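You operate a simulated robot arm through the tools that you are given. There is no shell and no other tool.

The job below is to be done with a simulated two-armed robot. You get a single attempt, and the scene is never put back.

JOB
Hold the narrow red box on the top of the drill bench steady with one hand and put the small red cap from the top of the small table in it with the other.

It is judged by the outcome, as a careful person would: the job done as asked, and still so three seconds after it is handed in. It fails if anything else is knocked over, pushed out of place, dropped, spilled or broken. A push-on lid holds only when it is set on centred and level and pressed home; a screw cap is set on level and turned clockwise until tight.

ROBOT AND FRAMES
Two 7-joint arms with three-finger grippers on one trunk, on a base that moves. Base frame: it is fixed to the floor where the robot stands at the start and does not move with it; the origin is under the middle of the robot, x ahead of it, y to its left, z up; the surface under the hand at the start is at about z = 950. Units: mm, rad, N and s.
The left shoulder is at the start at [82, 126, 1133], the right one opposite. With the tool pointing down near the work surface each hand reaches from about 340 to 840 mm from the robot's upright axis, wherever it stands, measured 20 degrees to its own side. Places, roughly: narrow red box [-1250, -1500, 1000]. Payload 2.94 kg a hand.
The tool frame of a hand sits at the grasp point between the pads (the TCP): z along the fingers, y along the line on which they close. The tips reach 30 mm beyond it. The gripper opens to 128 mm; its body begins 93 mm behind the TCP.
Orientation is told as [roll, pitch, yaw] about the base's x, y, z axes, in that order, counted from this pose: with the fingers straight down and closing along the base's y, the tool's x points along the base's -x, its y along +y and its z along -z.

CONTROLS
- The arms move only by the tool apply_moves. It takes "left_series", "right_series" or both (then of equal length, played together; a hand with none holds still); each is a list of rows, each a list of 2 entries, a list of its own where there are three numbers: the shift along the base's x, y, z in cm, then the turn, a rotation vector about the base's x, y, z in rad. In form: [[[dx, dy, dz], [rx, ry, rz]], ...]. A call has 1 to 20 rows; each row shifts and turns the commanded pose from where the row before left it. "left_hand" and "right_hand" are, for a hand that has rows, the gripper command, from -1 (fully open) to 1 (shut), values between in proportion, set as the call begins (left out, the last holds). Rows are played at 5 a second. More than 50 mm and 0.15 rad between two rows, or a gripper value outside its range, and nothing of the call is played. A pose out of reach is approached as far as the arm can. The call stops where the force on the tool passes 40 N (or 10 N more than at its start, if that is more) or the arm is blocked; 0.2 s more then pass. Each finger travels about 84.2 mm/s and halts on what it meets, pressing with about 28 N; the grip force reading is that of the motor and also rises with nothing between the fingers. The clock runs only during rows and for 0.2 s after the last one: add rows that do not move to give the fingers time. It gives the time, the measured TCP pose, the force on the tool (base axes), the opening and the grip force at its end, in the units of the frame above (readings bear some noise), with the torque about the TCP (base axes, N m) and any sound that the robot's microphone picked up.
- Cameras (640 x 400 px; columns grow to the right, rows downward): "scene" is now at [214.7, 13.4, 1298.4]; the picture's right is [0.12, -0.99, 0.00], its down [-0.54, -0.07, -0.84] and it looks along [0.83, 0.10, -0.55] (base axes); focal length 220 px, centre (320, 200). "left" rides on the left gripper at [69, 15, -120] in its tool frame; the picture's right is [-0.22, 0.98, 0.00], its down [-0.82, -0.18, -0.54] and it looks along [-0.53, -0.12, 0.84] (tool axes); focal length 251 px, centre (320, 200). "right" rides on the right gripper at [69, -15, -120] in its tool frame; the picture's right is [0.21, 0.98, 0.00], its down [-0.82, 0.18, -0.54] and it looks along [-0.53, 0.12, 0.84] (tool axes); focal length 251 px, centre (320, 200).
- camera(camera): a new picture of that camera. It takes no simulated time.
- move_column(by): moves the trunk up (or, below 0, down) by that many mm; the arms and the scene camera ride with it, the base frame stays. It gives what a move gives, with no picture.
- drive_base(legs): drives the robot by 1 to 6 legs, each [ahead, left, turn to the left] in mm, mm and rad, along the robot's own axes; the way and the turn of a leg run together, so that a leg with both is an arc; at most 1500 mm and 3.142 rad a leg. The arms and the cameras ride along, it lands a little off, and it stops where it bumps. It gives what a move gives.
- head_to(pan, tilt): turns the head with the scene camera to pan (to the left, within 1.396 rad either way) and tilt (down, from -0.506 to 1.204), counted from straight ahead of the robot (the tilt from the chest, where the trunk bows). It gives what a move gives.
- probe_pixels(camera, pixels): for up to 12 pixels [column, row] of the newest picture of that camera ("zoom" is the newest enlarged one), the place [x, y, z] in the base frame of the surface seen there, good to about 2 mm. It takes no simulated time.
- zoom(camera, box): a new picture of the part [left, top, right, bottom] of that camera's present view, enlarged. It takes no simulated time.
- hand_in(): hands the job in; it is judged then, once.

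Open the grippers and draw the arms clear of the work before you hand the job in, unless the task says otherwise.

The tools are called as name(argument=value, ...) on one line, values as JSON. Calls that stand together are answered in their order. apply_moves: Moves the arms, as the interface text tells. Its arguments: {"type":"object","properties":{"left_series":{"type":"array","items":{"type":"array"}},"left_hand":{"type":"number"},"right_series":{"type":"array","items":{"type":"array"}},"right_hand":{"type":"number"}},"required":[]} The other tools are called the same way: move_column (by) moves the trunk up or down; drive_base (legs) drives the base; head_to (pan, tilt) turns the head that bears the scene camera; camera (camera) takes a picture; probe_pixels (camera, pixels) gives the place of the surface under pixels of a picture; zoom (camera, box) takes an enlarged picture of a part of a camera's view; hand_in () hands the job in.

At the start:

```text
clock: 0.0
left_eef_pos: [452.0, 184.2, 1185.6]
left_tool_rot: [-0.001, -0.002, 0.003]
left_force: [-0.3, 0.0, -0.1]
left_ft_torque: [0.01, -0.01, 0.03]
left_opening: 127.9
left_gripper_force: 0.1
right_eef_pos: [396.6, -117.0, 1177.0]
right_tool_rot: [0.0, -0.002, -0.001]
right_force: [-0.4, 0.6, 0.5]
right_ft_torque: [-0.02, 0.03, 0.04]
right_opening: 128.1
right_gripper_force: 0.0
trunk travel left (down, up): [-350.0, 197.0]
robot x, y, heading: [-1.4, 1.8, -0.001]
head pan, tilt (commanded): [0.124, 0.576]
```

scene: 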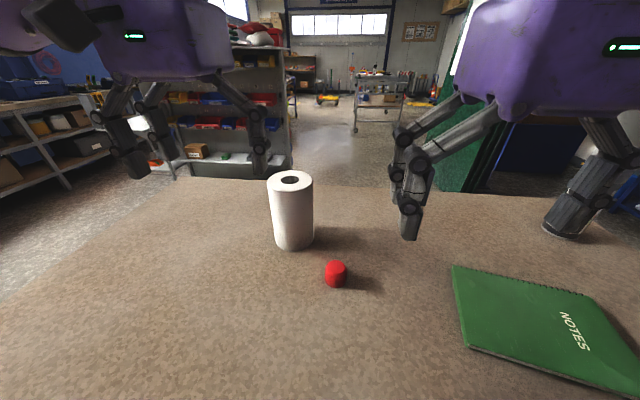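
right: 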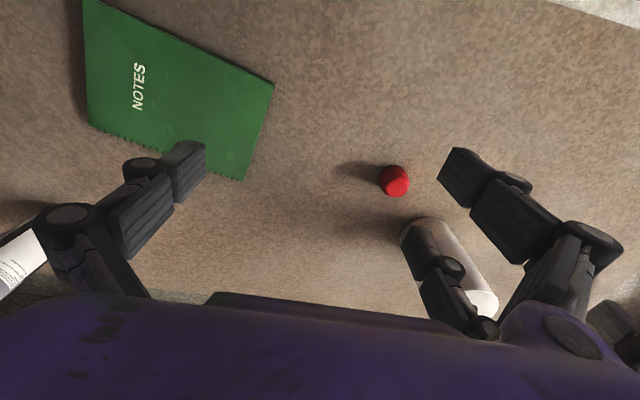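
left: 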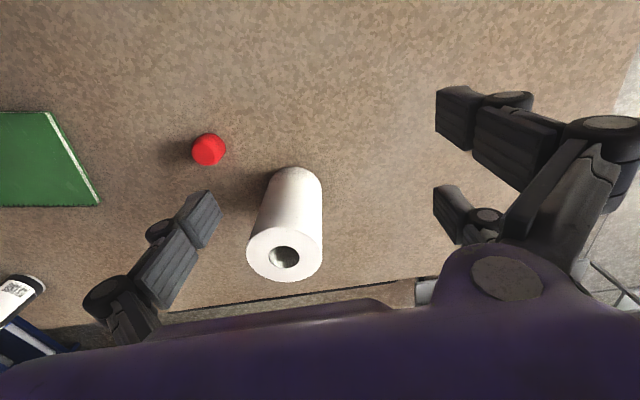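

The scene picture shows a red cap at about (336, 274) on the table, next to a paper towel roll at (292, 210). I'll zoom in on it and probe its places.

zoom(camera="scene", box=[240, 150, 440, 310])

probe_pixels(camera="scene", pixels=[[336, 265], [335, 280], [325, 275], [346, 275], [336, 292], [293, 178], [293, 240], [275, 215], [313, 215], [400, 290]])

probe_pixels(camera="left", pixels=[[208, 150], [195, 150], [222, 150], [208, 138], [208, 163], [180, 130], [297, 175], [285, 258]])

probe_pixels(camera="right", pixels=[[395, 182], [382, 180], [408, 184], [395, 170], [395, 192], [330, 120], [270, 85]])

```text
2.50 times, centred on (340, 230) of scene
```

zoom: 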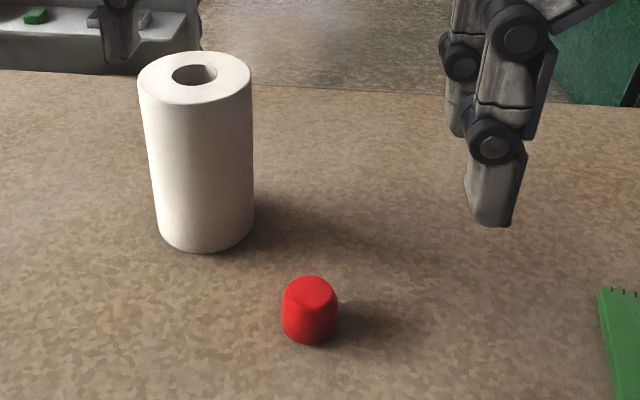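

```text
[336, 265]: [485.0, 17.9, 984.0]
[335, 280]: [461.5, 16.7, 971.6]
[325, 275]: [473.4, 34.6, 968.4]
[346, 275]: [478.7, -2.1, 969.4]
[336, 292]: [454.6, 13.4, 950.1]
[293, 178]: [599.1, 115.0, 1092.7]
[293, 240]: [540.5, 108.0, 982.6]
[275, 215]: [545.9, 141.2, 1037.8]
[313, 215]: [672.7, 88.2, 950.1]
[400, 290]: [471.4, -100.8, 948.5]
```

```text
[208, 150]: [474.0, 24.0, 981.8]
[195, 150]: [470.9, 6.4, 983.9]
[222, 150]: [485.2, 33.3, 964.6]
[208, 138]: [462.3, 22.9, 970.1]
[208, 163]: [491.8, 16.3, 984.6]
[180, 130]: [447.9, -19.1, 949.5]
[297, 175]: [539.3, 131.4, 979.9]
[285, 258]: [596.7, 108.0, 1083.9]
```

```text
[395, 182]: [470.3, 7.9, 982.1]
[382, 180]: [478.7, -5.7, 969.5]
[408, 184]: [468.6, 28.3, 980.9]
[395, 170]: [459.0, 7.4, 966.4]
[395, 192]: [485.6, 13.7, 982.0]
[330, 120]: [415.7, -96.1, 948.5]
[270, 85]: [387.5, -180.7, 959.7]
```

The cap sits at about (478, 15), from z 950 to 984 and about 38 mm across, and the roll is at about (597, 108). Before choosing hands I'll turn the head right to look for the drill bench.

head_to(pan=-1.396, tilt=0.3)

camera(camera="scene")

```text
clock: 1.6
left_eef_pos: [451.4, 185.1, 1186.8]
left_tool_rot: [-0.001, 0.0, 0.002]
left_force: [-0.8, -0.2, 0.5]
left_ft_torque: [-0.01, 0.0, -0.02]
left_opening: 128.2
left_gripper_force: 0.1
right_eef_pos: [395.6, -116.7, 1177.2]
right_tool_rot: [0.0, -0.002, 0.001]
right_force: [-0.5, 0.2, -0.1]
right_ft_torque: [-0.02, 0.0, -0.02]
right_opening: 128.0
right_gripper_force: 0.1
trunk travel left (down, up): [-350.0, 197.0]
robot x, y, heading: [-0.2, 3.9, 0.006]
head pan, tilt (commanded): [-1.396, 0.3]
```

```text
taken
```

scene: 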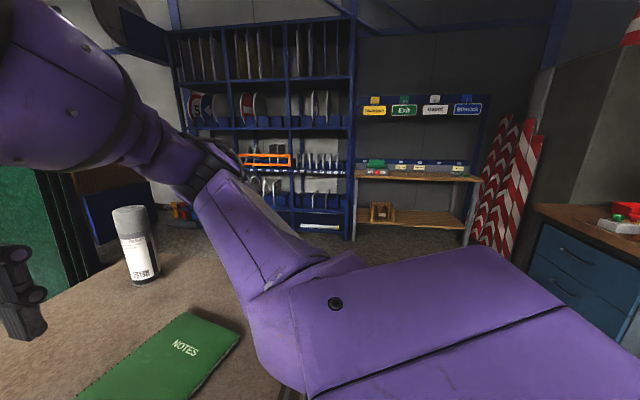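

At the right edge, around (620, 215), there is a wooden-topped blue cabinet with red things on it, probably the drill bench. I'll zoom in there and probe it.

zoom(camera="scene", box=[520, 150, 640, 250])

probe_pixels(camera="scene", pixels=[[625, 210], [610, 225], [560, 210], [545, 207], [630, 240], [590, 215], [560, 290], [500, 200], [635, 207], [140, 280], [130, 210], [200, 340]])

```text
4.00 times, centred on (580, 200) of scene
```

zoom: 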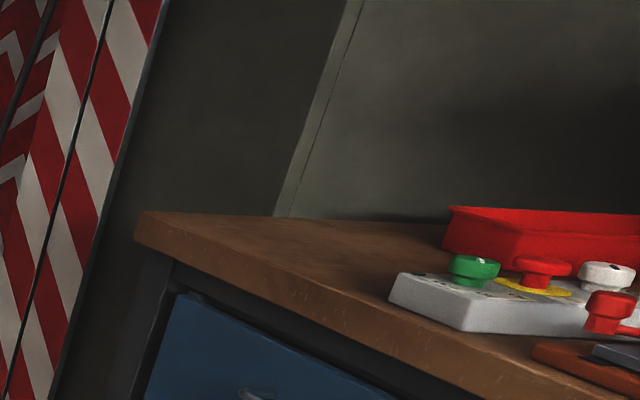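

```text
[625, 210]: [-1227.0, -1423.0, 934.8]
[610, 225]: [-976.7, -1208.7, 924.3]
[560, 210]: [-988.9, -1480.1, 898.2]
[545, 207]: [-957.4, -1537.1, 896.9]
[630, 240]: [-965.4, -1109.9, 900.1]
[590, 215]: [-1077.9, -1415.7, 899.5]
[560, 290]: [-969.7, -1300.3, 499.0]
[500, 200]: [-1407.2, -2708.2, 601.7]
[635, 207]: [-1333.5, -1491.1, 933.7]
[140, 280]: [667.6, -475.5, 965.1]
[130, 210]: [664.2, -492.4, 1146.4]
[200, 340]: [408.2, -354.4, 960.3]
```

The bench top is at about z 899 with its front edge at x ≈ -965, and a red bin stands near (-1230…-1330, -1420…-1490). I'll check the hand's finger layout by probing the fingertips, and look left to see what surrounds the robot.

probe_pixels(camera="right", pixels=[[450, 175], [475, 165], [505, 220], [415, 235], [425, 260], [440, 300], [190, 160], [185, 185], [140, 215]])

head_to(pan=1.396, tilt=0.3)

camera(camera="scene")

```text
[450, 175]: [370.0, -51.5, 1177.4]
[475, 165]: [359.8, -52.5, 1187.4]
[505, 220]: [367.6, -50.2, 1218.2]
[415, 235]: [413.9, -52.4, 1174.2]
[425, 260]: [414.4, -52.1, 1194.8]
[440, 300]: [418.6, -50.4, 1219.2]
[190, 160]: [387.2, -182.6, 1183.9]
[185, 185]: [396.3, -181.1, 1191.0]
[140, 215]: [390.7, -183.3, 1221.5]
```

```text
clock: 4.1
left_eef_pos: [452.2, 185.2, 1185.6]
left_tool_rot: [-0.001, -0.002, 0.0]
left_force: [-0.7, 0.4, -0.1]
left_ft_torque: [0.0, -0.01, 0.03]
left_opening: 128.1
left_gripper_force: 0.0
right_eef_pos: [395.0, -117.0, 1176.6]
right_tool_rot: [0.0, -0.001, -0.001]
right_force: [0.5, 0.7, -0.7]
right_ft_torque: [0.01, -0.01, -0.04]
right_opening: 128.0
right_gripper_force: 0.0
trunk travel left (down, up): [-350.0, 197.0]
robot x, y, heading: [-0.4, -1.8, -0.0]
head pan, tilt (commanded): [1.396, 0.3]
```

```text
taken
```

scene: 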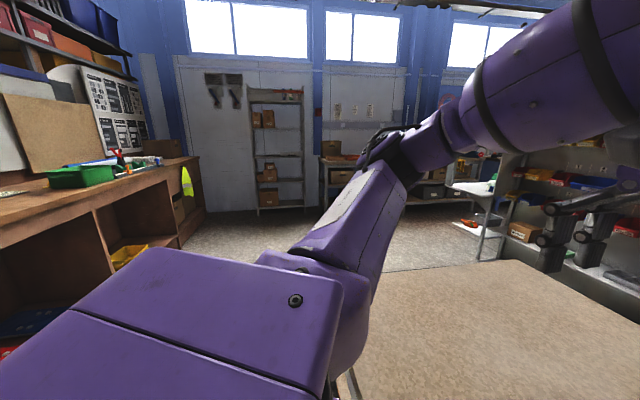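

Tip probes show the two fingers on the +y side (x offsets about -25 and +20) and the thumb on -y. I'll move the left hand aside, then bring the right hand over the cap, yawed about 0.65 rad so its body faces the roll with the narrow side, and part-closed to about 80 mm.

apply_moves(left_series=[[[0, 4, 0], [0, 0, 0]], [[0, 4, 0], [0, 0, 0]], [[0, 4, 0], [0, 0, 0]], [[0, 0, 0], [0, 0, 0]], [[0, 0, 0], [0, 0, 0]], [[0, 0, 0], [0, 0, 0]], [[0, 0, 0], [0, 0, 0]], [[0, 0, 0], [0, 0, 0]]], right_series=[[[0, 0, 0], [0, 0, 0]], [[0, 0, 0], [0, 0, 0]], [[1.66, 2.64, 0], [0, 0, 0.13]], [[1.66, 2.64, 0], [0, 0, 0.13]], [[1.66, 2.64, 0], [0, 0, 0.13]], [[1.66, 2.64, 0], [0, 0, 0.13]], [[1.66, 2.64, 0], [0, 0, 0.13]], [[0, 0, 0], [0, 0, 0]]], right_hand=-0.2)

head_to(pan=0.1, tilt=0.65)

camera(camera="scene")

camera(camera="right")

```text
clock: 5.9
left_eef_pos: [451.6, 305.3, 1185.7]
left_tool_rot: [0.002, -0.001, 0.004]
left_force: [-0.3, -0.8, 1.0]
left_ft_torque: [0.02, -0.05, -0.01]
left_opening: 128.0
left_gripper_force: 0.0
right_eef_pos: [479.5, 16.5, 1176.1]
right_tool_rot: [0.0, -0.003, 0.651]
right_force: [-0.2, -0.1, -0.4]
right_ft_torque: [0.03, 0.01, 0.02]
right_opening: 76.8
right_gripper_force: 0.2
trunk travel left (down, up): [-350.0, 197.0]
robot x, y, heading: [2.8, -0.1, -0.004]
head pan, tilt (commanded): [1.396, 0.3]
```

```text
clock: 7.3
left_eef_pos: [452.0, 304.7, 1186.6]
left_tool_rot: [0.001, 0.0, 0.003]
left_force: [-0.9, -0.8, 0.3]
left_ft_torque: [0.01, -0.03, 0.0]
left_opening: 128.0
left_gripper_force: 0.1
right_eef_pos: [479.9, 15.9, 1175.1]
right_tool_rot: [0.0, -0.001, 0.65]
right_force: [0.2, 0.0, -0.8]
right_ft_torque: [0.02, 0.01, 0.02]
right_opening: 76.6
right_gripper_force: 0.1
trunk travel left (down, up): [-350.0, 197.0]
robot x, y, heading: [-0.4, -2.7, 0.001]
head pan, tilt (commanded): [0.099, 0.649]
```

```text
taken
```

scene: 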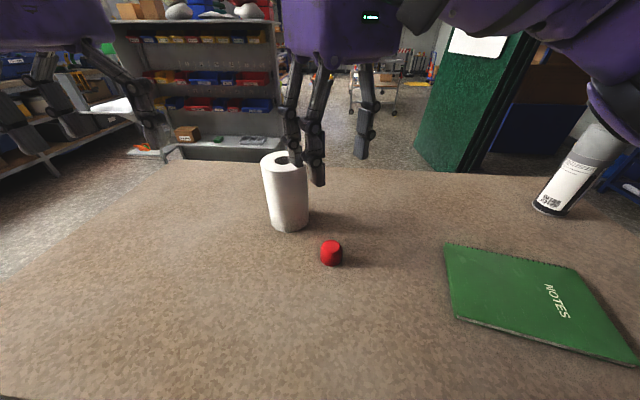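

```text
taken
```

right: 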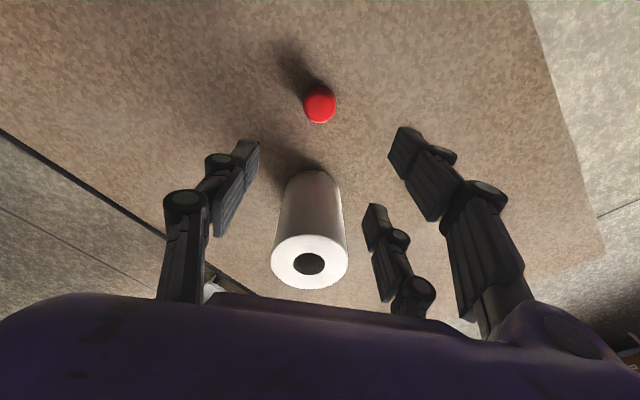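

The right hand is now over the cap, which shows at (319, 105) in the right view, with the roll beyond it at (312, 225). I'll probe the cap and roll from both cameras to refine the centre.

probe_pixels(camera="right", pixels=[[319, 100], [305, 104], [333, 104], [319, 90], [319, 112], [310, 108], [328, 108], [310, 262], [280, 262], [342, 262], [310, 285]])

zoom(camera="right", box=[259, 65, 379, 140])

probe_pixels(camera="zoom", pixels=[[240, 200], [330, 130], [400, 200], [330, 280], [320, 210], [245, 240], [395, 240], [320, 300]])

```text
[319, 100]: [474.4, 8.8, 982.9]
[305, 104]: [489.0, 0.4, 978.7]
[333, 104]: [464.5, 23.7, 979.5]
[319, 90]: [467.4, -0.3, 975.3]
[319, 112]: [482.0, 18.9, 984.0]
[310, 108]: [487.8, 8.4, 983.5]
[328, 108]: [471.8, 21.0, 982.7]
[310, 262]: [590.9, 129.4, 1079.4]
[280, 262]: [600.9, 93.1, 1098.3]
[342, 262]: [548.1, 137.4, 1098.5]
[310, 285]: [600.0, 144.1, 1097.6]
```

```text
5.33 times, centred on (319, 102) of right
```

zoom: 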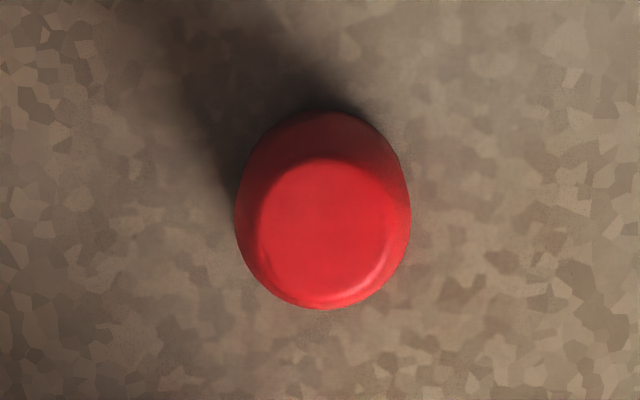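

```text
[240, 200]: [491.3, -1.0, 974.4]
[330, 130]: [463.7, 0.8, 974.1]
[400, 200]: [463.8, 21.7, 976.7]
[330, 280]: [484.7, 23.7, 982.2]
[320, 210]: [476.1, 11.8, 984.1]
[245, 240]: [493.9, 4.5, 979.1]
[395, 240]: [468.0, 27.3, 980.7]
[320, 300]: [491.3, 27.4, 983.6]
```

The cap's centre comes out at about (477.5, 15) with its top at 984, and the roll's top is at about 1098. I'll go down 11 cm to TCP z ≈ 1065, so the body stays above the roll, and look again.

apply_moves(right_series=[[[-0.2, -0.1, -3.0], [0, 0, 0]], [[0, 0, -4], [0, 0, 0]], [[0, 0, -4], [0, 0, 0]], [[0, 0, 0], [0, 0, 0]]])

camera(camera="scene")

camera(camera="right")

zoom(camera="scene", box=[200, 0, 460, 290])

```text
clock: 8.3
left_eef_pos: [452.3, 304.8, 1185.8]
left_tool_rot: [0.001, 0.0, 0.001]
left_force: [0.6, -0.4, 0.6]
left_ft_torque: [0.0, -0.01, -0.02]
left_opening: 128.0
left_gripper_force: 0.0
right_eef_pos: [477.3, 14.0, 1066.0]
right_tool_rot: [0.001, -0.002, 0.651]
right_force: [-1.1, 0.1, 0.0]
right_ft_torque: [0.0, -0.01, 0.01]
right_opening: 76.8
right_gripper_force: 0.0
trunk travel left (down, up): [-350.0, 197.0]
robot x, y, heading: [-0.4, 0.1, 0.002]
head pan, tilt (commanded): [0.099, 0.649]
```

```text
taken
```

scene: 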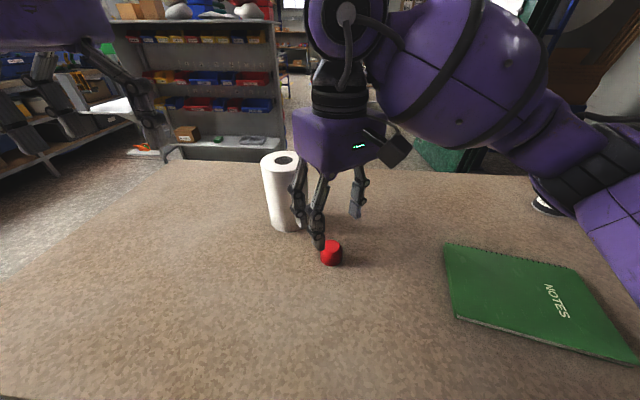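

```text
taken
```

right: 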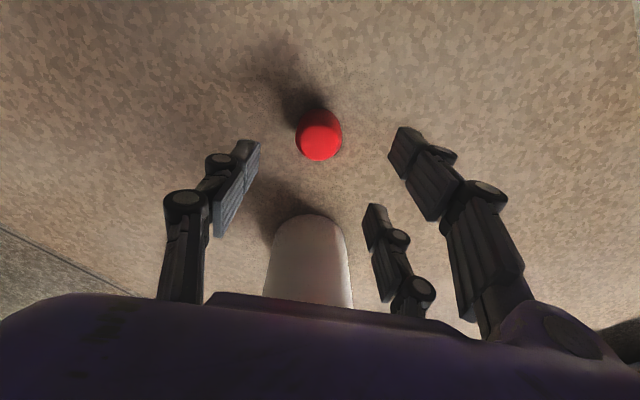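

```text
1.38 times, centred on (330, 145) of scene
```

zoom: 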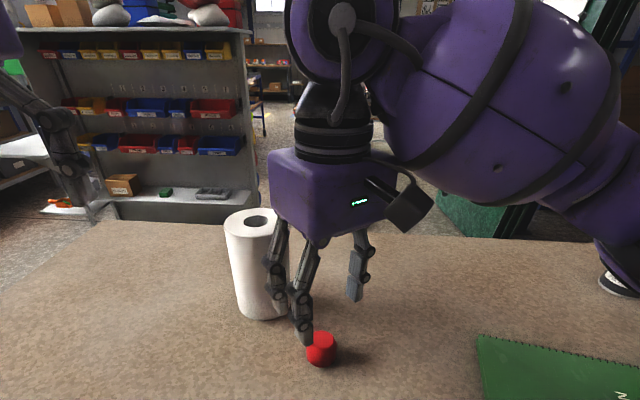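

The hand's body is a compact block just above the roll's height. I'll probe its corners in the zoomed picture to see how near it will come to the roll.

probe_pixels(camera="zoom", pixels=[[272, 158], [278, 205], [316, 236], [318, 190], [380, 215], [375, 170], [300, 150], [330, 160], [232, 225], [270, 235], [250, 213]])

```text
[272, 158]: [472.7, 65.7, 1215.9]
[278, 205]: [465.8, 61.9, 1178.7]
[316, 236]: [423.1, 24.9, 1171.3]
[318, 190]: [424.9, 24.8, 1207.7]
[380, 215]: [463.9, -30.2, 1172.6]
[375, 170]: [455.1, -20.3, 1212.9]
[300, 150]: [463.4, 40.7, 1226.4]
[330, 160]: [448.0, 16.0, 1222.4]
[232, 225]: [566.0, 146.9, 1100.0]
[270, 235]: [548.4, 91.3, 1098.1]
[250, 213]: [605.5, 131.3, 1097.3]
```

The body is only about ±37 mm by ±45 mm around the tool axis, and the roll's edge is about 95 mm away, so there is room. I'll go down to TCP z ≈ 990 (tips at about 960) and look before closing.

apply_moves(right_series=[[[0, 0, -3], [0, 0, 0]], [[0, 0, -3], [0, 0, 0]], [[0, 0, -1.6], [0, 0, 0]], [[0, 0, 0], [0, 0, 0]]])

camera(camera="right")

zoom(camera="scene", box=[240, 100, 440, 290])

```text
clock: 9.3
left_eef_pos: [451.5, 304.5, 1186.1]
left_tool_rot: [-0.001, 0.001, 0.001]
left_force: [-0.6, 0.3, 1.1]
left_ft_torque: [0.04, -0.04, -0.01]
left_opening: 128.1
left_gripper_force: 0.0
right_eef_pos: [476.5, 13.6, 991.3]
right_tool_rot: [0.0, -0.001, 0.652]
right_force: [-0.7, 0.1, -0.6]
right_ft_torque: [0.01, 0.02, 0.02]
right_opening: 76.7
right_gripper_force: 0.0
trunk travel left (down, up): [-350.0, 197.0]
robot x, y, heading: [0.7, 0.1, 0.001]
head pan, tilt (commanded): [0.099, 0.649]
```

```text
taken
```

right: 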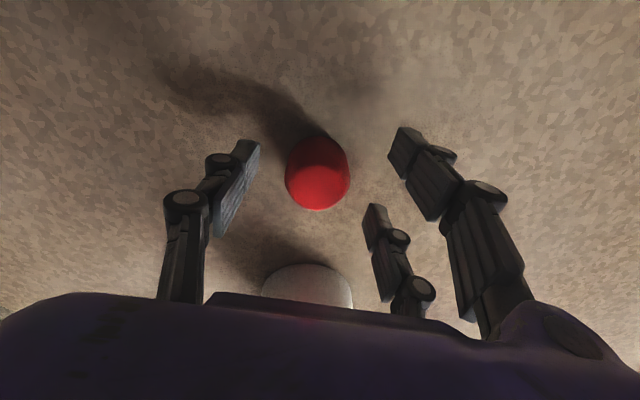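

```text
2.11 times, centred on (340, 195) of scene
```

zoom: 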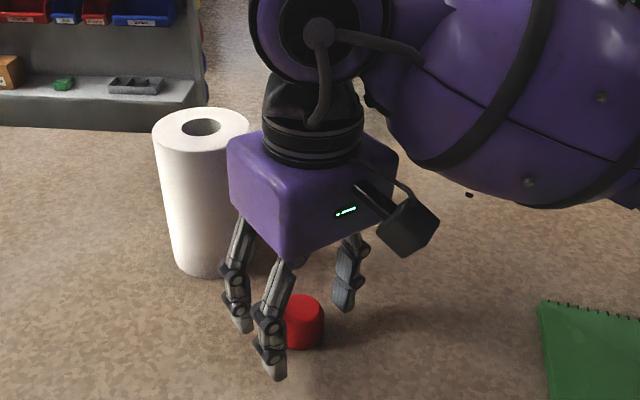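

The hand is at z 991 around the cap, seen at (318, 173) between thumb (245, 160) and fingers (400, 145) and (375, 215). I'll probe to check the cap is centred between them before closing.

probe_pixels(camera="right", pixels=[[248, 160], [236, 190], [400, 150], [410, 165], [372, 225], [375, 235], [318, 185], [295, 185], [342, 185], [318, 205], [318, 168]])

```text
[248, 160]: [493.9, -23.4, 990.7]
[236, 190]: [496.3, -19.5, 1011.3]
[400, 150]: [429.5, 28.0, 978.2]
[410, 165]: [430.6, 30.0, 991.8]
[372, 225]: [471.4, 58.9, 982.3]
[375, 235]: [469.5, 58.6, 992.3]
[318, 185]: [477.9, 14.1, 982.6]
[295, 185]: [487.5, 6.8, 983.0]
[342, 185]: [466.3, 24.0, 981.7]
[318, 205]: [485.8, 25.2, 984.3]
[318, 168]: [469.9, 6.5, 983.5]
```

The cap is within 2 mm of the tool axis. I'll close the hand on it, giving the fingers time.

apply_moves(right_series=[[[0, 0, 0], [0, 0, 0]], [[0, 0, 0], [0, 0, 0]], [[0, 0, 0], [0, 0, 0]], [[0, 0, 0], [0, 0, 0]], [[0, 0, 0], [0, 0, 0]]], right_hand=1)

camera(camera="right")

```text
clock: 10.5
left_eef_pos: [453.4, 306.2, 1185.9]
left_tool_rot: [0.0, 0.001, 0.001]
left_force: [0.0, -0.2, 0.5]
left_ft_torque: [0.0, 0.01, 0.01]
left_opening: 128.1
left_gripper_force: 0.0
right_eef_pos: [477.3, 13.7, 991.0]
right_tool_rot: [0.0, -0.002, 0.65]
right_force: [0.3, 0.8, -0.4]
right_ft_torque: [-0.01, -0.01, 0.03]
right_opening: 22.4
right_gripper_force: 28.4
trunk travel left (down, up): [-350.0, 197.0]
robot x, y, heading: [-1.1, -4.1, 0.004]
head pan, tilt (commanded): [0.099, 0.649]
```

```text
taken
```

right: 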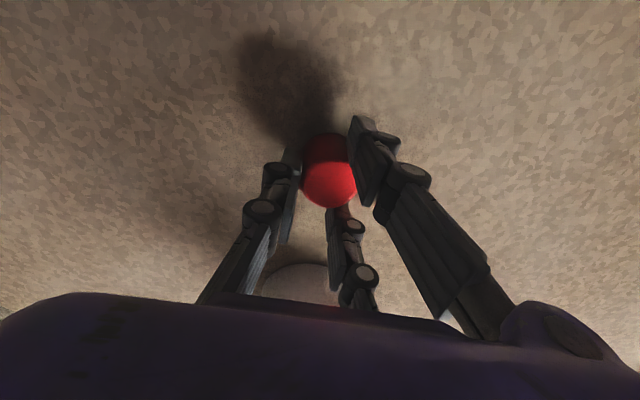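

The fingers stopped at a 22 mm opening with 28 N, the cap wedged between the two fingers and the thumb. I'll lift it slowly and check.

apply_moves(right_series=[[[0, 0, 1.5], [0, 0, 0]], [[0, 0, 3], [0, 0, 0]], [[0, 0, 4], [0, 0, 0]], [[0, 0, 4], [0, 0, 0]], [[0, 0, 4], [0, 0, 0]], [[0, 0, 0], [0, 0, 0]]])

camera(camera="right")

camera(camera="scene")

```text
clock: 11.9
left_eef_pos: [453.4, 305.0, 1185.3]
left_tool_rot: [0.0, -0.001, 0.002]
left_force: [0.1, 0.5, -0.1]
left_ft_torque: [-0.01, 0.01, 0.0]
left_opening: 127.8
left_gripper_force: 0.0
right_eef_pos: [476.4, 14.7, 1154.3]
right_tool_rot: [0.0, -0.001, 0.65]
right_force: [-0.6, 0.7, -0.1]
right_ft_torque: [0.05, 0.03, 0.0]
right_opening: 22.1
right_gripper_force: 28.0
trunk travel left (down, up): [-350.0, 197.0]
robot x, y, heading: [-0.0, 1.8, 0.0]
head pan, tilt (commanded): [0.099, 0.649]
```

```text
taken
```

right: 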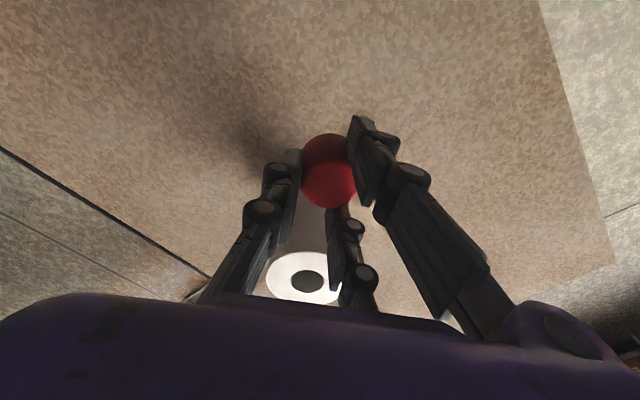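

```text
taken
```

scene: 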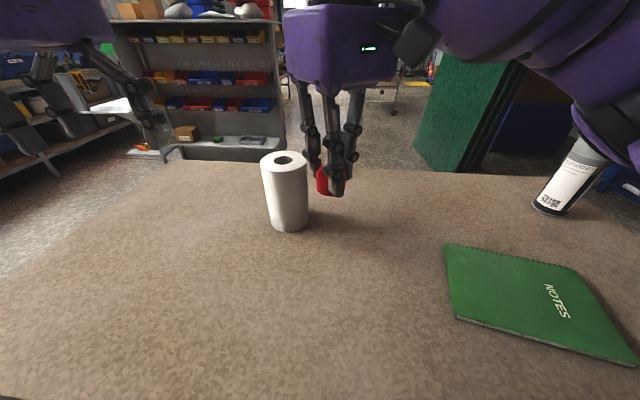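

The cap is lifted and held at (328, 180) in the scene view, and the roll hasn't moved. I'll draw both hands back and up so the arms are compact before driving.

apply_moves(left_series=[[[-1, -1.5, 1], [0, 0, 0]], [[-1, -1.5, 1], [0, 0, 0]], [[-1, -1.5, 1], [0, 0, 0]], [[-1, -1.5, 1], [0, 0, 0]], [[-1, -1.5, 1], [0, 0, 0]], [[0, 0, 0], [0, 0, 0]]], right_series=[[[-1.6, -3.0, 1.5], [0, 0, -0.13]], [[-1.6, -3.0, 1.5], [0, 0, -0.13]], [[-1.6, -3.0, 1.5], [0, 0, -0.13]], [[-1.6, -3.0, 1.5], [0, 0, -0.13]], [[-1.6, -3.0, 1.5], [0, 0, -0.13]], [[0, 0, 0], [0, 0, 0]]])

head_to(pan=-0.6, tilt=1.1)

camera(camera="scene")

```text
clock: 13.3
left_eef_pos: [403.0, 230.7, 1235.4]
left_tool_rot: [-0.002, 0.002, 0.002]
left_force: [-0.7, 0.1, -0.4]
left_ft_torque: [-0.03, 0.01, 0.01]
left_opening: 128.1
left_gripper_force: 0.0
right_eef_pos: [398.0, -134.2, 1230.6]
right_tool_rot: [-0.003, 0.0, -0.001]
right_force: [0.4, 0.1, -0.4]
right_ft_torque: [-0.08, 0.04, 0.0]
right_opening: 22.0
right_gripper_force: 28.1
trunk travel left (down, up): [-350.0, 197.0]
robot x, y, heading: [-0.9, 5.1, 0.006]
head pan, tilt (commanded): [0.099, 0.649]
```

```text
clock: 14.4
left_eef_pos: [403.6, 230.2, 1235.0]
left_tool_rot: [0.001, 0.0, 0.001]
left_force: [0.4, -0.9, 0.6]
left_ft_torque: [0.01, -0.04, 0.01]
left_opening: 127.9
left_gripper_force: 0.1
right_eef_pos: [397.7, -134.4, 1229.9]
right_tool_rot: [-0.002, -0.001, -0.001]
right_force: [0.3, -0.1, 0.5]
right_ft_torque: [-0.01, 0.0, -0.02]
right_opening: 21.9
right_gripper_force: 27.9
trunk travel left (down, up): [-350.0, 197.0]
robot x, y, heading: [2.3, 0.2, -0.001]
head pan, tilt (commanded): [-0.6, 1.1]
```

```text
taken
```

scene: 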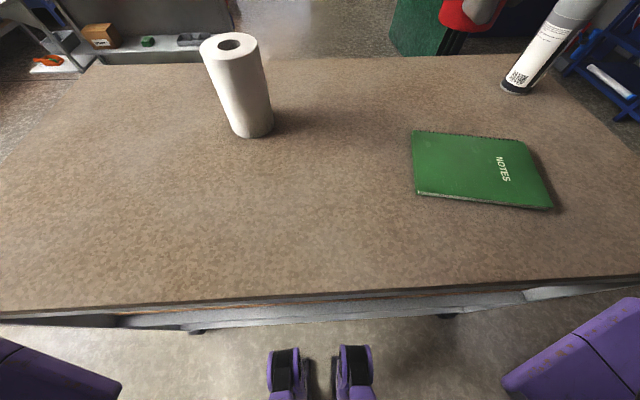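

The near edge of the table runs across row ~295. I'll probe it and the floor to see how much room the base has.

probe_pixels(camera="scene", pixels=[[200, 300], [500, 285], [5, 310], [630, 275], [320, 330], [285, 370], [355, 370], [200, 370], [450, 360], [600, 350]])

head_to(pan=-1.396, tilt=0.75)

camera(camera="scene")

```text
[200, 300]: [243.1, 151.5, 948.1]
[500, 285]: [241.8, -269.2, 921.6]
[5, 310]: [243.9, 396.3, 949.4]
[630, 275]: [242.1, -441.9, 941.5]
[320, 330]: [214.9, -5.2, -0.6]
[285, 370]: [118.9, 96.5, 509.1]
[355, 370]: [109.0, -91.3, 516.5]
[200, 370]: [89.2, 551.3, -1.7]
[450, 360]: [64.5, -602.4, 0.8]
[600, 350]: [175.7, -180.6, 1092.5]
```

```text
clock: 15.5
left_eef_pos: [402.7, 230.2, 1235.3]
left_tool_rot: [0.0, 0.001, 0.002]
left_force: [0.4, -0.3, 0.0]
left_ft_torque: [0.02, 0.01, -0.02]
left_opening: 128.0
left_gripper_force: 0.1
right_eef_pos: [397.1, -135.1, 1229.2]
right_tool_rot: [0.001, -0.003, -0.001]
right_force: [-0.2, -0.1, -0.5]
right_ft_torque: [-0.01, 0.01, 0.01]
right_opening: 21.4
right_gripper_force: 28.2
trunk travel left (down, up): [-350.0, 197.0]
robot x, y, heading: [1.9, -1.2, -0.002]
head pan, tilt (commanded): [-1.396, 0.75]
```

```text
taken
```

scene: 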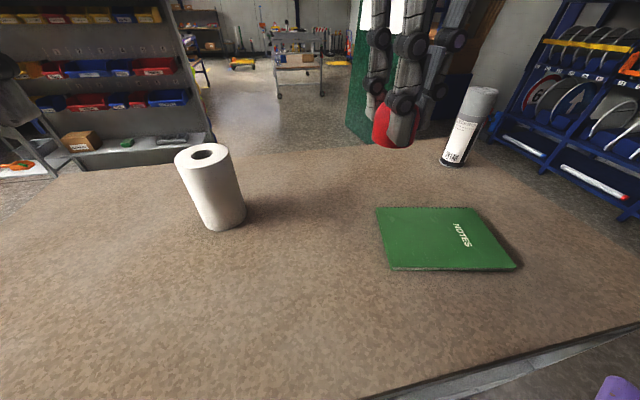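

The view hasn't reached the commanded pan yet; I'll command the same pose again and take a new picture.

head_to(pan=-1.396, tilt=0.75)

camera(camera="scene")

```text
clock: 16.1
left_eef_pos: [402.7, 230.4, 1236.8]
left_tool_rot: [0.001, 0.0, 0.002]
left_force: [0.2, 0.5, -0.7]
left_ft_torque: [0.0, -0.02, -0.02]
left_opening: 128.1
left_gripper_force: 0.0
right_eef_pos: [397.3, -135.9, 1229.7]
right_tool_rot: [0.003, -0.001, -0.001]
right_force: [-0.2, -0.1, 0.0]
right_ft_torque: [0.0, 0.0, 0.0]
right_opening: 21.7
right_gripper_force: 28.0
trunk travel left (down, up): [-350.0, 197.0]
robot x, y, heading: [5.3, -1.2, -0.002]
head pan, tilt (commanded): [-1.396, 0.75]
```

```text
taken
```

scene: 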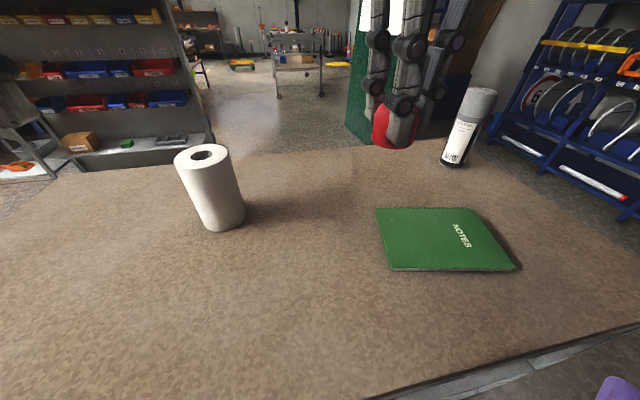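

The head's pan seems to stop at about -0.3, probably against the raised right arm. I'll set the head ahead, back off 120 mm and turn right 0.8 rad, then look.

head_to(pan=0, tilt=0.45)

drive_base(legs=[[-120, 0, 0], [0, 0, -0.8]])

camera(camera="scene")

camera(camera="right")

```text
clock: 17.7
left_eef_pos: [402.8, 230.1, 1235.6]
left_tool_rot: [0.002, 0.001, 0.002]
left_force: [0.4, -0.5, -0.1]
left_ft_torque: [0.01, -0.02, 0.0]
left_opening: 128.1
left_gripper_force: 0.1
right_eef_pos: [397.1, -135.2, 1229.3]
right_tool_rot: [0.001, -0.003, 0.0]
right_force: [0.5, 0.1, 0.1]
right_ft_torque: [0.01, 0.0, -0.02]
right_opening: 21.5
right_gripper_force: 28.1
trunk travel left (down, up): [-350.0, 197.0]
robot x, y, heading: [-4.4, -3.9, -0.0]
head pan, tilt (commanded): [0.0, 0.45]
```

```text
clock: 21.0
left_eef_pos: [326.8, -126.8, 1235.3]
left_tool_rot: [0.0, -0.001, -0.796]
left_force: [0.5, -0.3, 0.4]
left_ft_torque: [-0.04, 0.0, 0.01]
left_opening: 128.0
left_gripper_force: 0.1
right_eef_pos: [60.9, -377.8, 1229.6]
right_tool_rot: [0.0, -0.003, -0.795]
right_force: [0.4, 0.1, 0.4]
right_ft_torque: [-0.01, 0.01, -0.01]
right_opening: 21.9
right_gripper_force: 27.9
trunk travel left (down, up): [-350.0, 197.0]
robot x, y, heading: [-119.7, 2.8, -0.793]
head pan, tilt (commanded): [0.0, 0.45]
```

```text
taken
```

scene: 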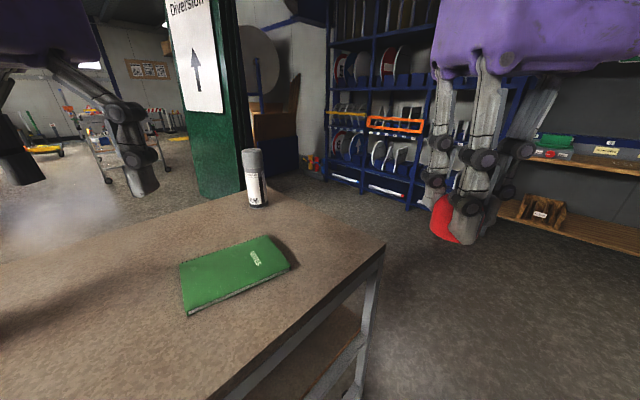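

```text
taken
```

right: 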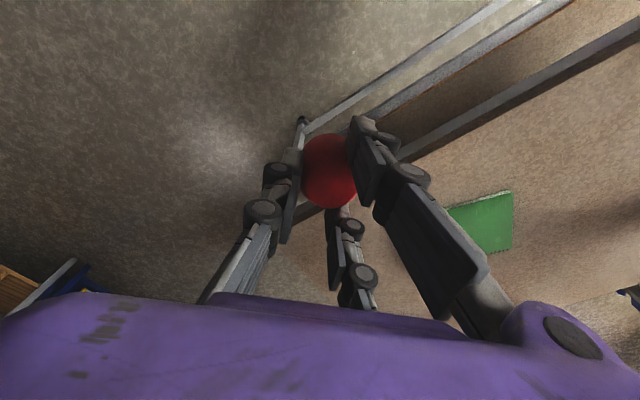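

The base is at (-120, 3) heading -0.79, the cap is still held, and the floor to the right is open. I'll turn right another 1.3 rad and look toward the drill bench.

drive_base(legs=[[0, 0, -1.3]])

camera(camera="scene")

```text
clock: 24.6
left_eef_pos: [-123.8, -463.9, 1236.3]
left_tool_rot: [0.0, 0.001, -2.096]
left_force: [-1.2, -0.2, -0.1]
left_ft_torque: [-0.02, 0.02, 0.03]
left_opening: 128.1
left_gripper_force: 0.0
right_eef_pos: [-436.1, -274.3, 1229.7]
right_tool_rot: [0.0, -0.001, -2.098]
right_force: [-0.4, 0.0, 0.1]
right_ft_torque: [0.05, 0.01, 0.0]
right_opening: 21.5
right_gripper_force: 28.1
trunk travel left (down, up): [-350.0, 197.0]
robot x, y, heading: [-118.1, 0.4, -2.095]
head pan, tilt (commanded): [0.0, 0.45]
```

```text
taken
```

scene: 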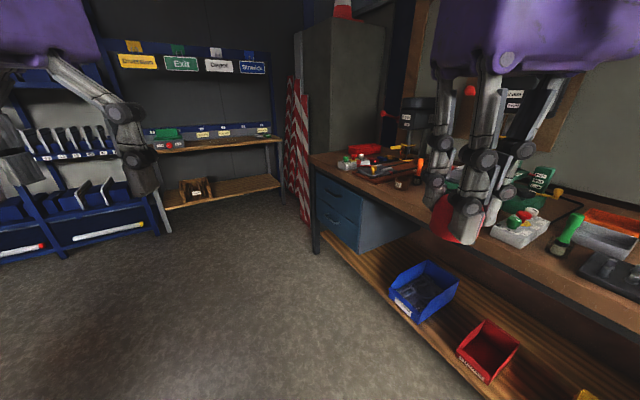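

The drill bench is now ahead to the right, its top running from (315, 155) to (640, 290) with a red bin near (362, 150). I'll zoom in on it.

zoom(camera="scene", box=[300, 120, 460, 220])

zoom(camera="scene", box=[460, 150, 640, 290])

```text
4.00 times, centred on (380, 170) of scene
```

zoom: 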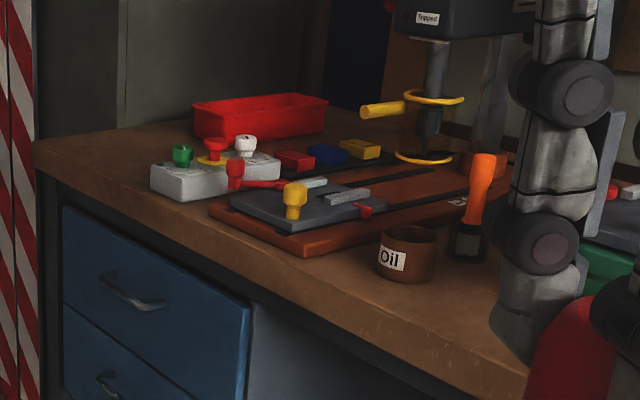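

```text
2.86 times, centred on (550, 220) of scene
```

zoom: 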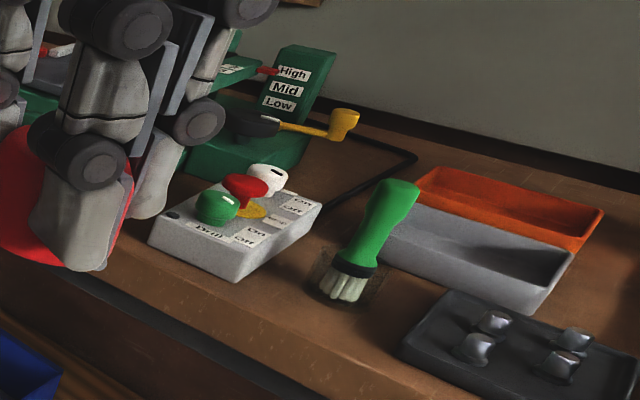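

The red box is the long tray at zoom pixel (260, 115), behind a button panel at (215, 175), with the drill press base to its right. I'll drop the head lag and probe the tray, panel and neighbours in a fresh zoom.

zoom(camera="scene", box=[310, 130, 430, 205])

probe_pixels(camera="zoom", pixels=[[195, 80], [198, 150], [300, 130], [380, 115], [330, 75], [250, 85], [380, 75], [205, 110], [290, 90], [385, 140], [130, 200], [300, 200]])

```text
5.33 times, centred on (370, 168) of scene
```

zoom: 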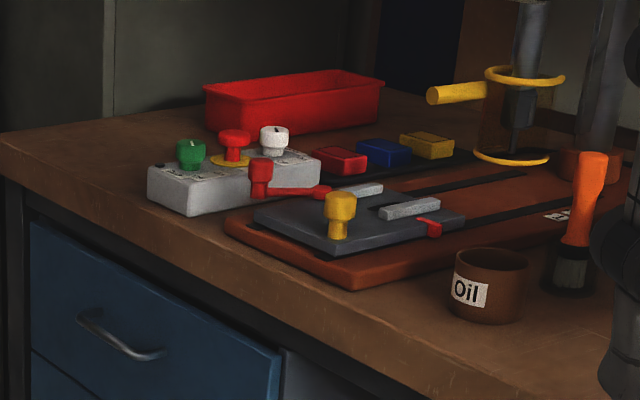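

```text
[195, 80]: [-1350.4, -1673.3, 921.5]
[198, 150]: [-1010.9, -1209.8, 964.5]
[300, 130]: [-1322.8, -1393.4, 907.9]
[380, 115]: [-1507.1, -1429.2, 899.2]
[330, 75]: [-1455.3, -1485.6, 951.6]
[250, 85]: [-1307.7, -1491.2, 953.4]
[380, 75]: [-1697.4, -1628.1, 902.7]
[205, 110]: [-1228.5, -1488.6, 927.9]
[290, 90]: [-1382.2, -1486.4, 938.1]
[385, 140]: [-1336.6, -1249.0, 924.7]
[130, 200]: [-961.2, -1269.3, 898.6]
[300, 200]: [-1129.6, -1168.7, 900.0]
```

The tray seems to run along x from about -1228 to -1480 near y ≈ -1400…-1490, with its rim at about z 953. I'll drive across the open floor to stand in front of it, stopping short first.

drive_base(legs=[[1250, 330, 0], [0, 0, -0.7]])

camera(camera="scene")

camera(camera="right")

```text
clock: 32.9
left_eef_pos: [-759.4, -1592.8, 1235.7]
left_tool_rot: [0.001, 0.001, -2.788]
left_force: [-0.9, 0.1, 0.1]
left_ft_torque: [0.01, 0.0, 0.01]
left_opening: 127.9
left_gripper_force: 0.1
right_eef_pos: [-879.3, -1248.6, 1229.6]
right_tool_rot: [0.0, -0.001, -2.79]
right_force: [0.6, 0.2, -0.2]
right_ft_torque: [-0.01, 0.0, 0.02]
right_opening: 21.6
right_gripper_force: 28.5
trunk travel left (down, up): [-350.0, 197.0]
robot x, y, heading: [-458.2, -1241.2, -2.789]
head pan, tilt (commanded): [0.0, 0.45]
```

```text
taken
```

scene: 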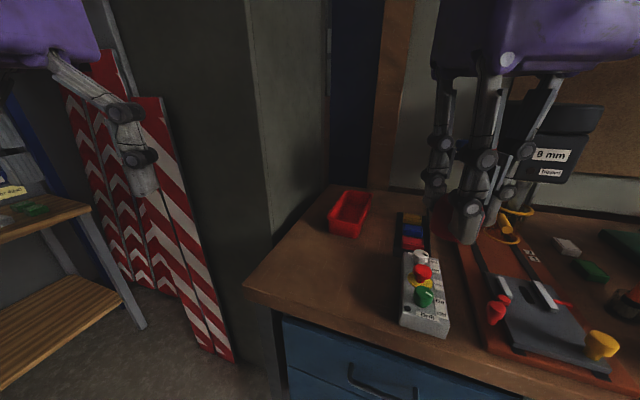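

```text
taken
```

right: 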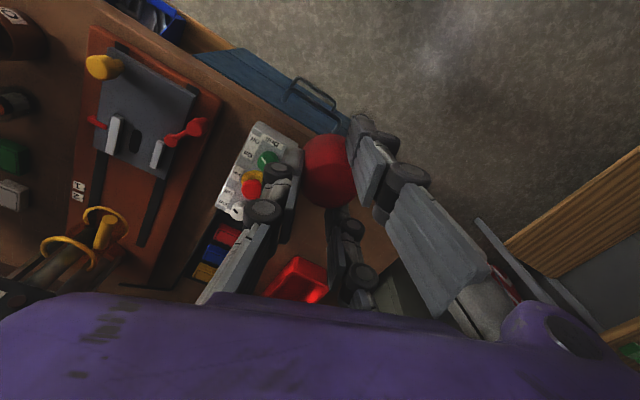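

The red tray is at (350, 213), the button panel at (425, 295), coloured blocks at (412, 232), and a tall grey cabinet stands left of the bench. I'll zoom in and probe.

zoom(camera="scene", box=[300, 170, 460, 270])

probe_pixels(camera="zoom", pixels=[[185, 92], [285, 95], [125, 180], [230, 190], [205, 110], [200, 150], [180, 230], [120, 220], [225, 235], [255, 110], [155, 150], [190, 270]])

probe_pixels(camera="scene", pixels=[[247, 288], [270, 200], [272, 240], [322, 150], [330, 190], [250, 100], [420, 255], [422, 285], [410, 310], [412, 220], [520, 200], [550, 170]])

```text
4.00 times, centred on (380, 220) of scene
```

zoom: 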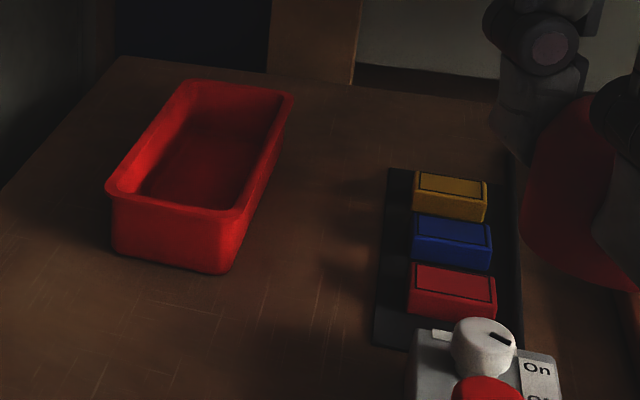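

```text
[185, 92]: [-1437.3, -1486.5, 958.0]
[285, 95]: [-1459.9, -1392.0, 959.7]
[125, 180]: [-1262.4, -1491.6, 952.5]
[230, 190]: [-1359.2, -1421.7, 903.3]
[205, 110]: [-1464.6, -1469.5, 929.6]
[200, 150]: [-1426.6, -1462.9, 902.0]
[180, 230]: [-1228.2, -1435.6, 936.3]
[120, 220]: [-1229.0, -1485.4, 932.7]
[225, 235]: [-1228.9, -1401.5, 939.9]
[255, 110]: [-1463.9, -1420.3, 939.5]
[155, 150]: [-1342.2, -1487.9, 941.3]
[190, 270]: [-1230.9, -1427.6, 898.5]
```

```text
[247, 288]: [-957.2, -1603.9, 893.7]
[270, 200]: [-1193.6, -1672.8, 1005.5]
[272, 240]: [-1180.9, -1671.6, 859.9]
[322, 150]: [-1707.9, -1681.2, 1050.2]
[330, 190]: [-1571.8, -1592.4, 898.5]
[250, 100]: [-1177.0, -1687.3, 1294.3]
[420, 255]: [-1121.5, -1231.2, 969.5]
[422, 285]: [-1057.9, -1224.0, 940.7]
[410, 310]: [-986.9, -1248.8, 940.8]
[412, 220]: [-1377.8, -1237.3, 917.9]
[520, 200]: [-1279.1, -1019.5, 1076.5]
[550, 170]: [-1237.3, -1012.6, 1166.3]
```

The tray spans x ≈ -1228…-1470, y ≈ -1396…-1492, rim z ≈ 957, inner floor ≈ 902; a tall cabinet stands at y < -1672, x < -1177, and the drill press head is near (-1240, -1012). Before driving closer I'll probe the barrier, the cabinet edge and the press.

probe_pixels(camera="scene", pixels=[[215, 340], [225, 250], [150, 110], [255, 330], [262, 150], [130, 310], [515, 130], [590, 110], [595, 180], [505, 230], [600, 300], [330, 350]])

zoom(camera="scene", box=[440, 90, 640, 260])

```text
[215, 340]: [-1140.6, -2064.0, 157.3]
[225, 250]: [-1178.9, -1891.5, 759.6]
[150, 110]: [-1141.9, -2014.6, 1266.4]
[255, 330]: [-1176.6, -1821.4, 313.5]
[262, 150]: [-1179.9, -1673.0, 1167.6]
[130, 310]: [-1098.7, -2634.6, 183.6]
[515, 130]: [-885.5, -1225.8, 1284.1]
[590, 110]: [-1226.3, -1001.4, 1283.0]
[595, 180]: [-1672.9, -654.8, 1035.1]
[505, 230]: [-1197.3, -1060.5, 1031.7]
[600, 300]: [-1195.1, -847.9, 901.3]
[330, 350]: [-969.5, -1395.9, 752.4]
```

```text
2.35 times, centred on (540, 175) of scene
```

zoom: 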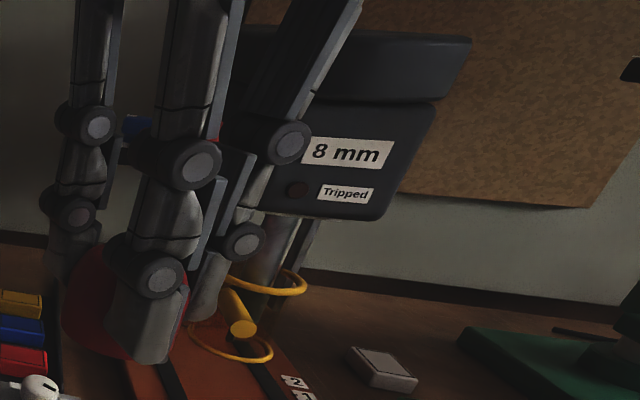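

The cabinet's front is at x ≈ -1177 and the press head's at x ≈ -1226, y > -1060, so the arms have to come straight in from the front. I'll turn to face the bench squarely, then bring the left hand inward before closing in.

drive_base(legs=[[0, 0, -0.353]])

apply_moves(left_series=[[[0, 3, 0], [0, 0, 0]], [[0, 3, 0], [0, 0, 0]], [[0, 3, 0], [0, 0, 0]], [[0, 0, 0], [0, 0, 0]]])

camera(camera="scene")

```text
clock: 34.4
left_eef_pos: [-863.3, -1468.5, 1236.0]
left_tool_rot: [-0.001, 0.0, -3.138]
left_force: [0.1, -0.9, 0.5]
left_ft_torque: [0.02, 0.0, -0.01]
left_opening: 127.9
left_gripper_force: 0.1
right_eef_pos: [-858.2, -1103.3, 1230.5]
right_tool_rot: [0.002, 0.0, -3.14]
right_force: [0.5, -0.8, 0.0]
right_ft_torque: [0.02, 0.01, -0.02]
right_opening: 21.3
right_gripper_force: 28.7
trunk travel left (down, up): [-350.0, 197.0]
robot x, y, heading: [-460.5, -1243.4, -3.143]
head pan, tilt (commanded): [0.0, 0.45]
```

```text
clock: 35.4
left_eef_pos: [-862.6, -1382.4, 1236.5]
left_tool_rot: [-0.002, 0.0, -3.139]
left_force: [0.5, -0.2, 0.3]
left_ft_torque: [0.0, 0.03, 0.02]
left_opening: 128.0
left_gripper_force: 0.1
right_eef_pos: [-857.1, -1104.0, 1229.1]
right_tool_rot: [-0.002, -0.002, -3.141]
right_force: [0.0, -0.8, -0.1]
right_ft_torque: [-0.02, 0.01, -0.02]
right_opening: 21.7
right_gripper_force: 27.9
trunk travel left (down, up): [-350.0, 197.0]
robot x, y, heading: [-461.7, -1238.8, -3.143]
head pan, tilt (commanded): [0.0, 0.45]
```

```text
taken
```

scene: 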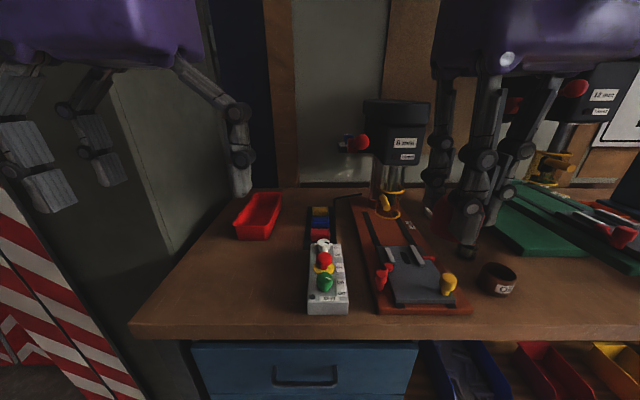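

Squarely facing now: the tray is at (258, 215), the panel at (327, 280), and the drill press with a red knob at (358, 142). I'll sidestep left 250 mm and go ahead 150 mm, then probe.

drive_base(legs=[[0, 250, 0], [150, 0, 0]])

head_to(pan=0, tilt=0.6)

camera(camera="scene")

```text
clock: 39.2
left_eef_pos: [-1010.6, -1631.5, 1235.4]
left_tool_rot: [-0.001, -0.002, -3.139]
left_force: [0.2, -0.6, 0.3]
left_ft_torque: [-0.01, -0.01, 0.02]
left_opening: 127.9
left_gripper_force: 0.2
right_eef_pos: [-1007.3, -1354.6, 1229.7]
right_tool_rot: [0.0, -0.003, -3.141]
right_force: [0.4, 0.0, 0.7]
right_ft_torque: [-0.01, -0.02, 0.02]
right_opening: 21.8
right_gripper_force: 28.2
trunk travel left (down, up): [-350.0, 197.0]
robot x, y, heading: [-609.1, -1491.4, 3.143]
head pan, tilt (commanded): [0.0, 0.45]
```

```text
clock: 39.9
left_eef_pos: [-1011.3, -1631.4, 1236.1]
left_tool_rot: [-0.001, 0.0, -3.139]
left_force: [0.5, 0.3, 0.5]
left_ft_torque: [-0.01, -0.02, 0.01]
left_opening: 127.7
left_gripper_force: 0.1
right_eef_pos: [-1006.8, -1353.6, 1229.5]
right_tool_rot: [0.001, -0.002, -3.142]
right_force: [0.0, 0.4, -0.3]
right_ft_torque: [0.01, -0.03, 0.0]
right_opening: 21.7
right_gripper_force: 27.7
trunk travel left (down, up): [-350.0, 197.0]
robot x, y, heading: [-610.3, -1489.3, 3.143]
head pan, tilt (commanded): [0.0, 0.6]
```

```text
taken
```

scene: 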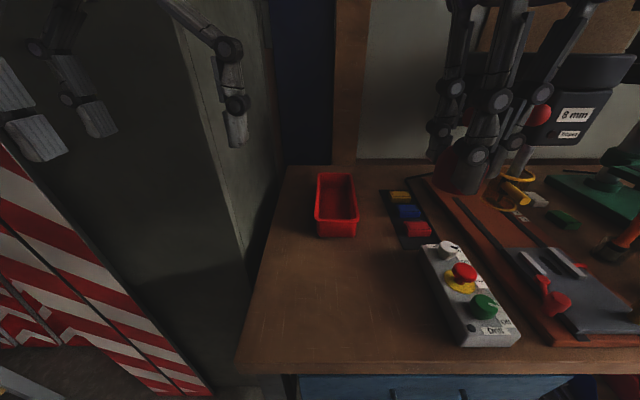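

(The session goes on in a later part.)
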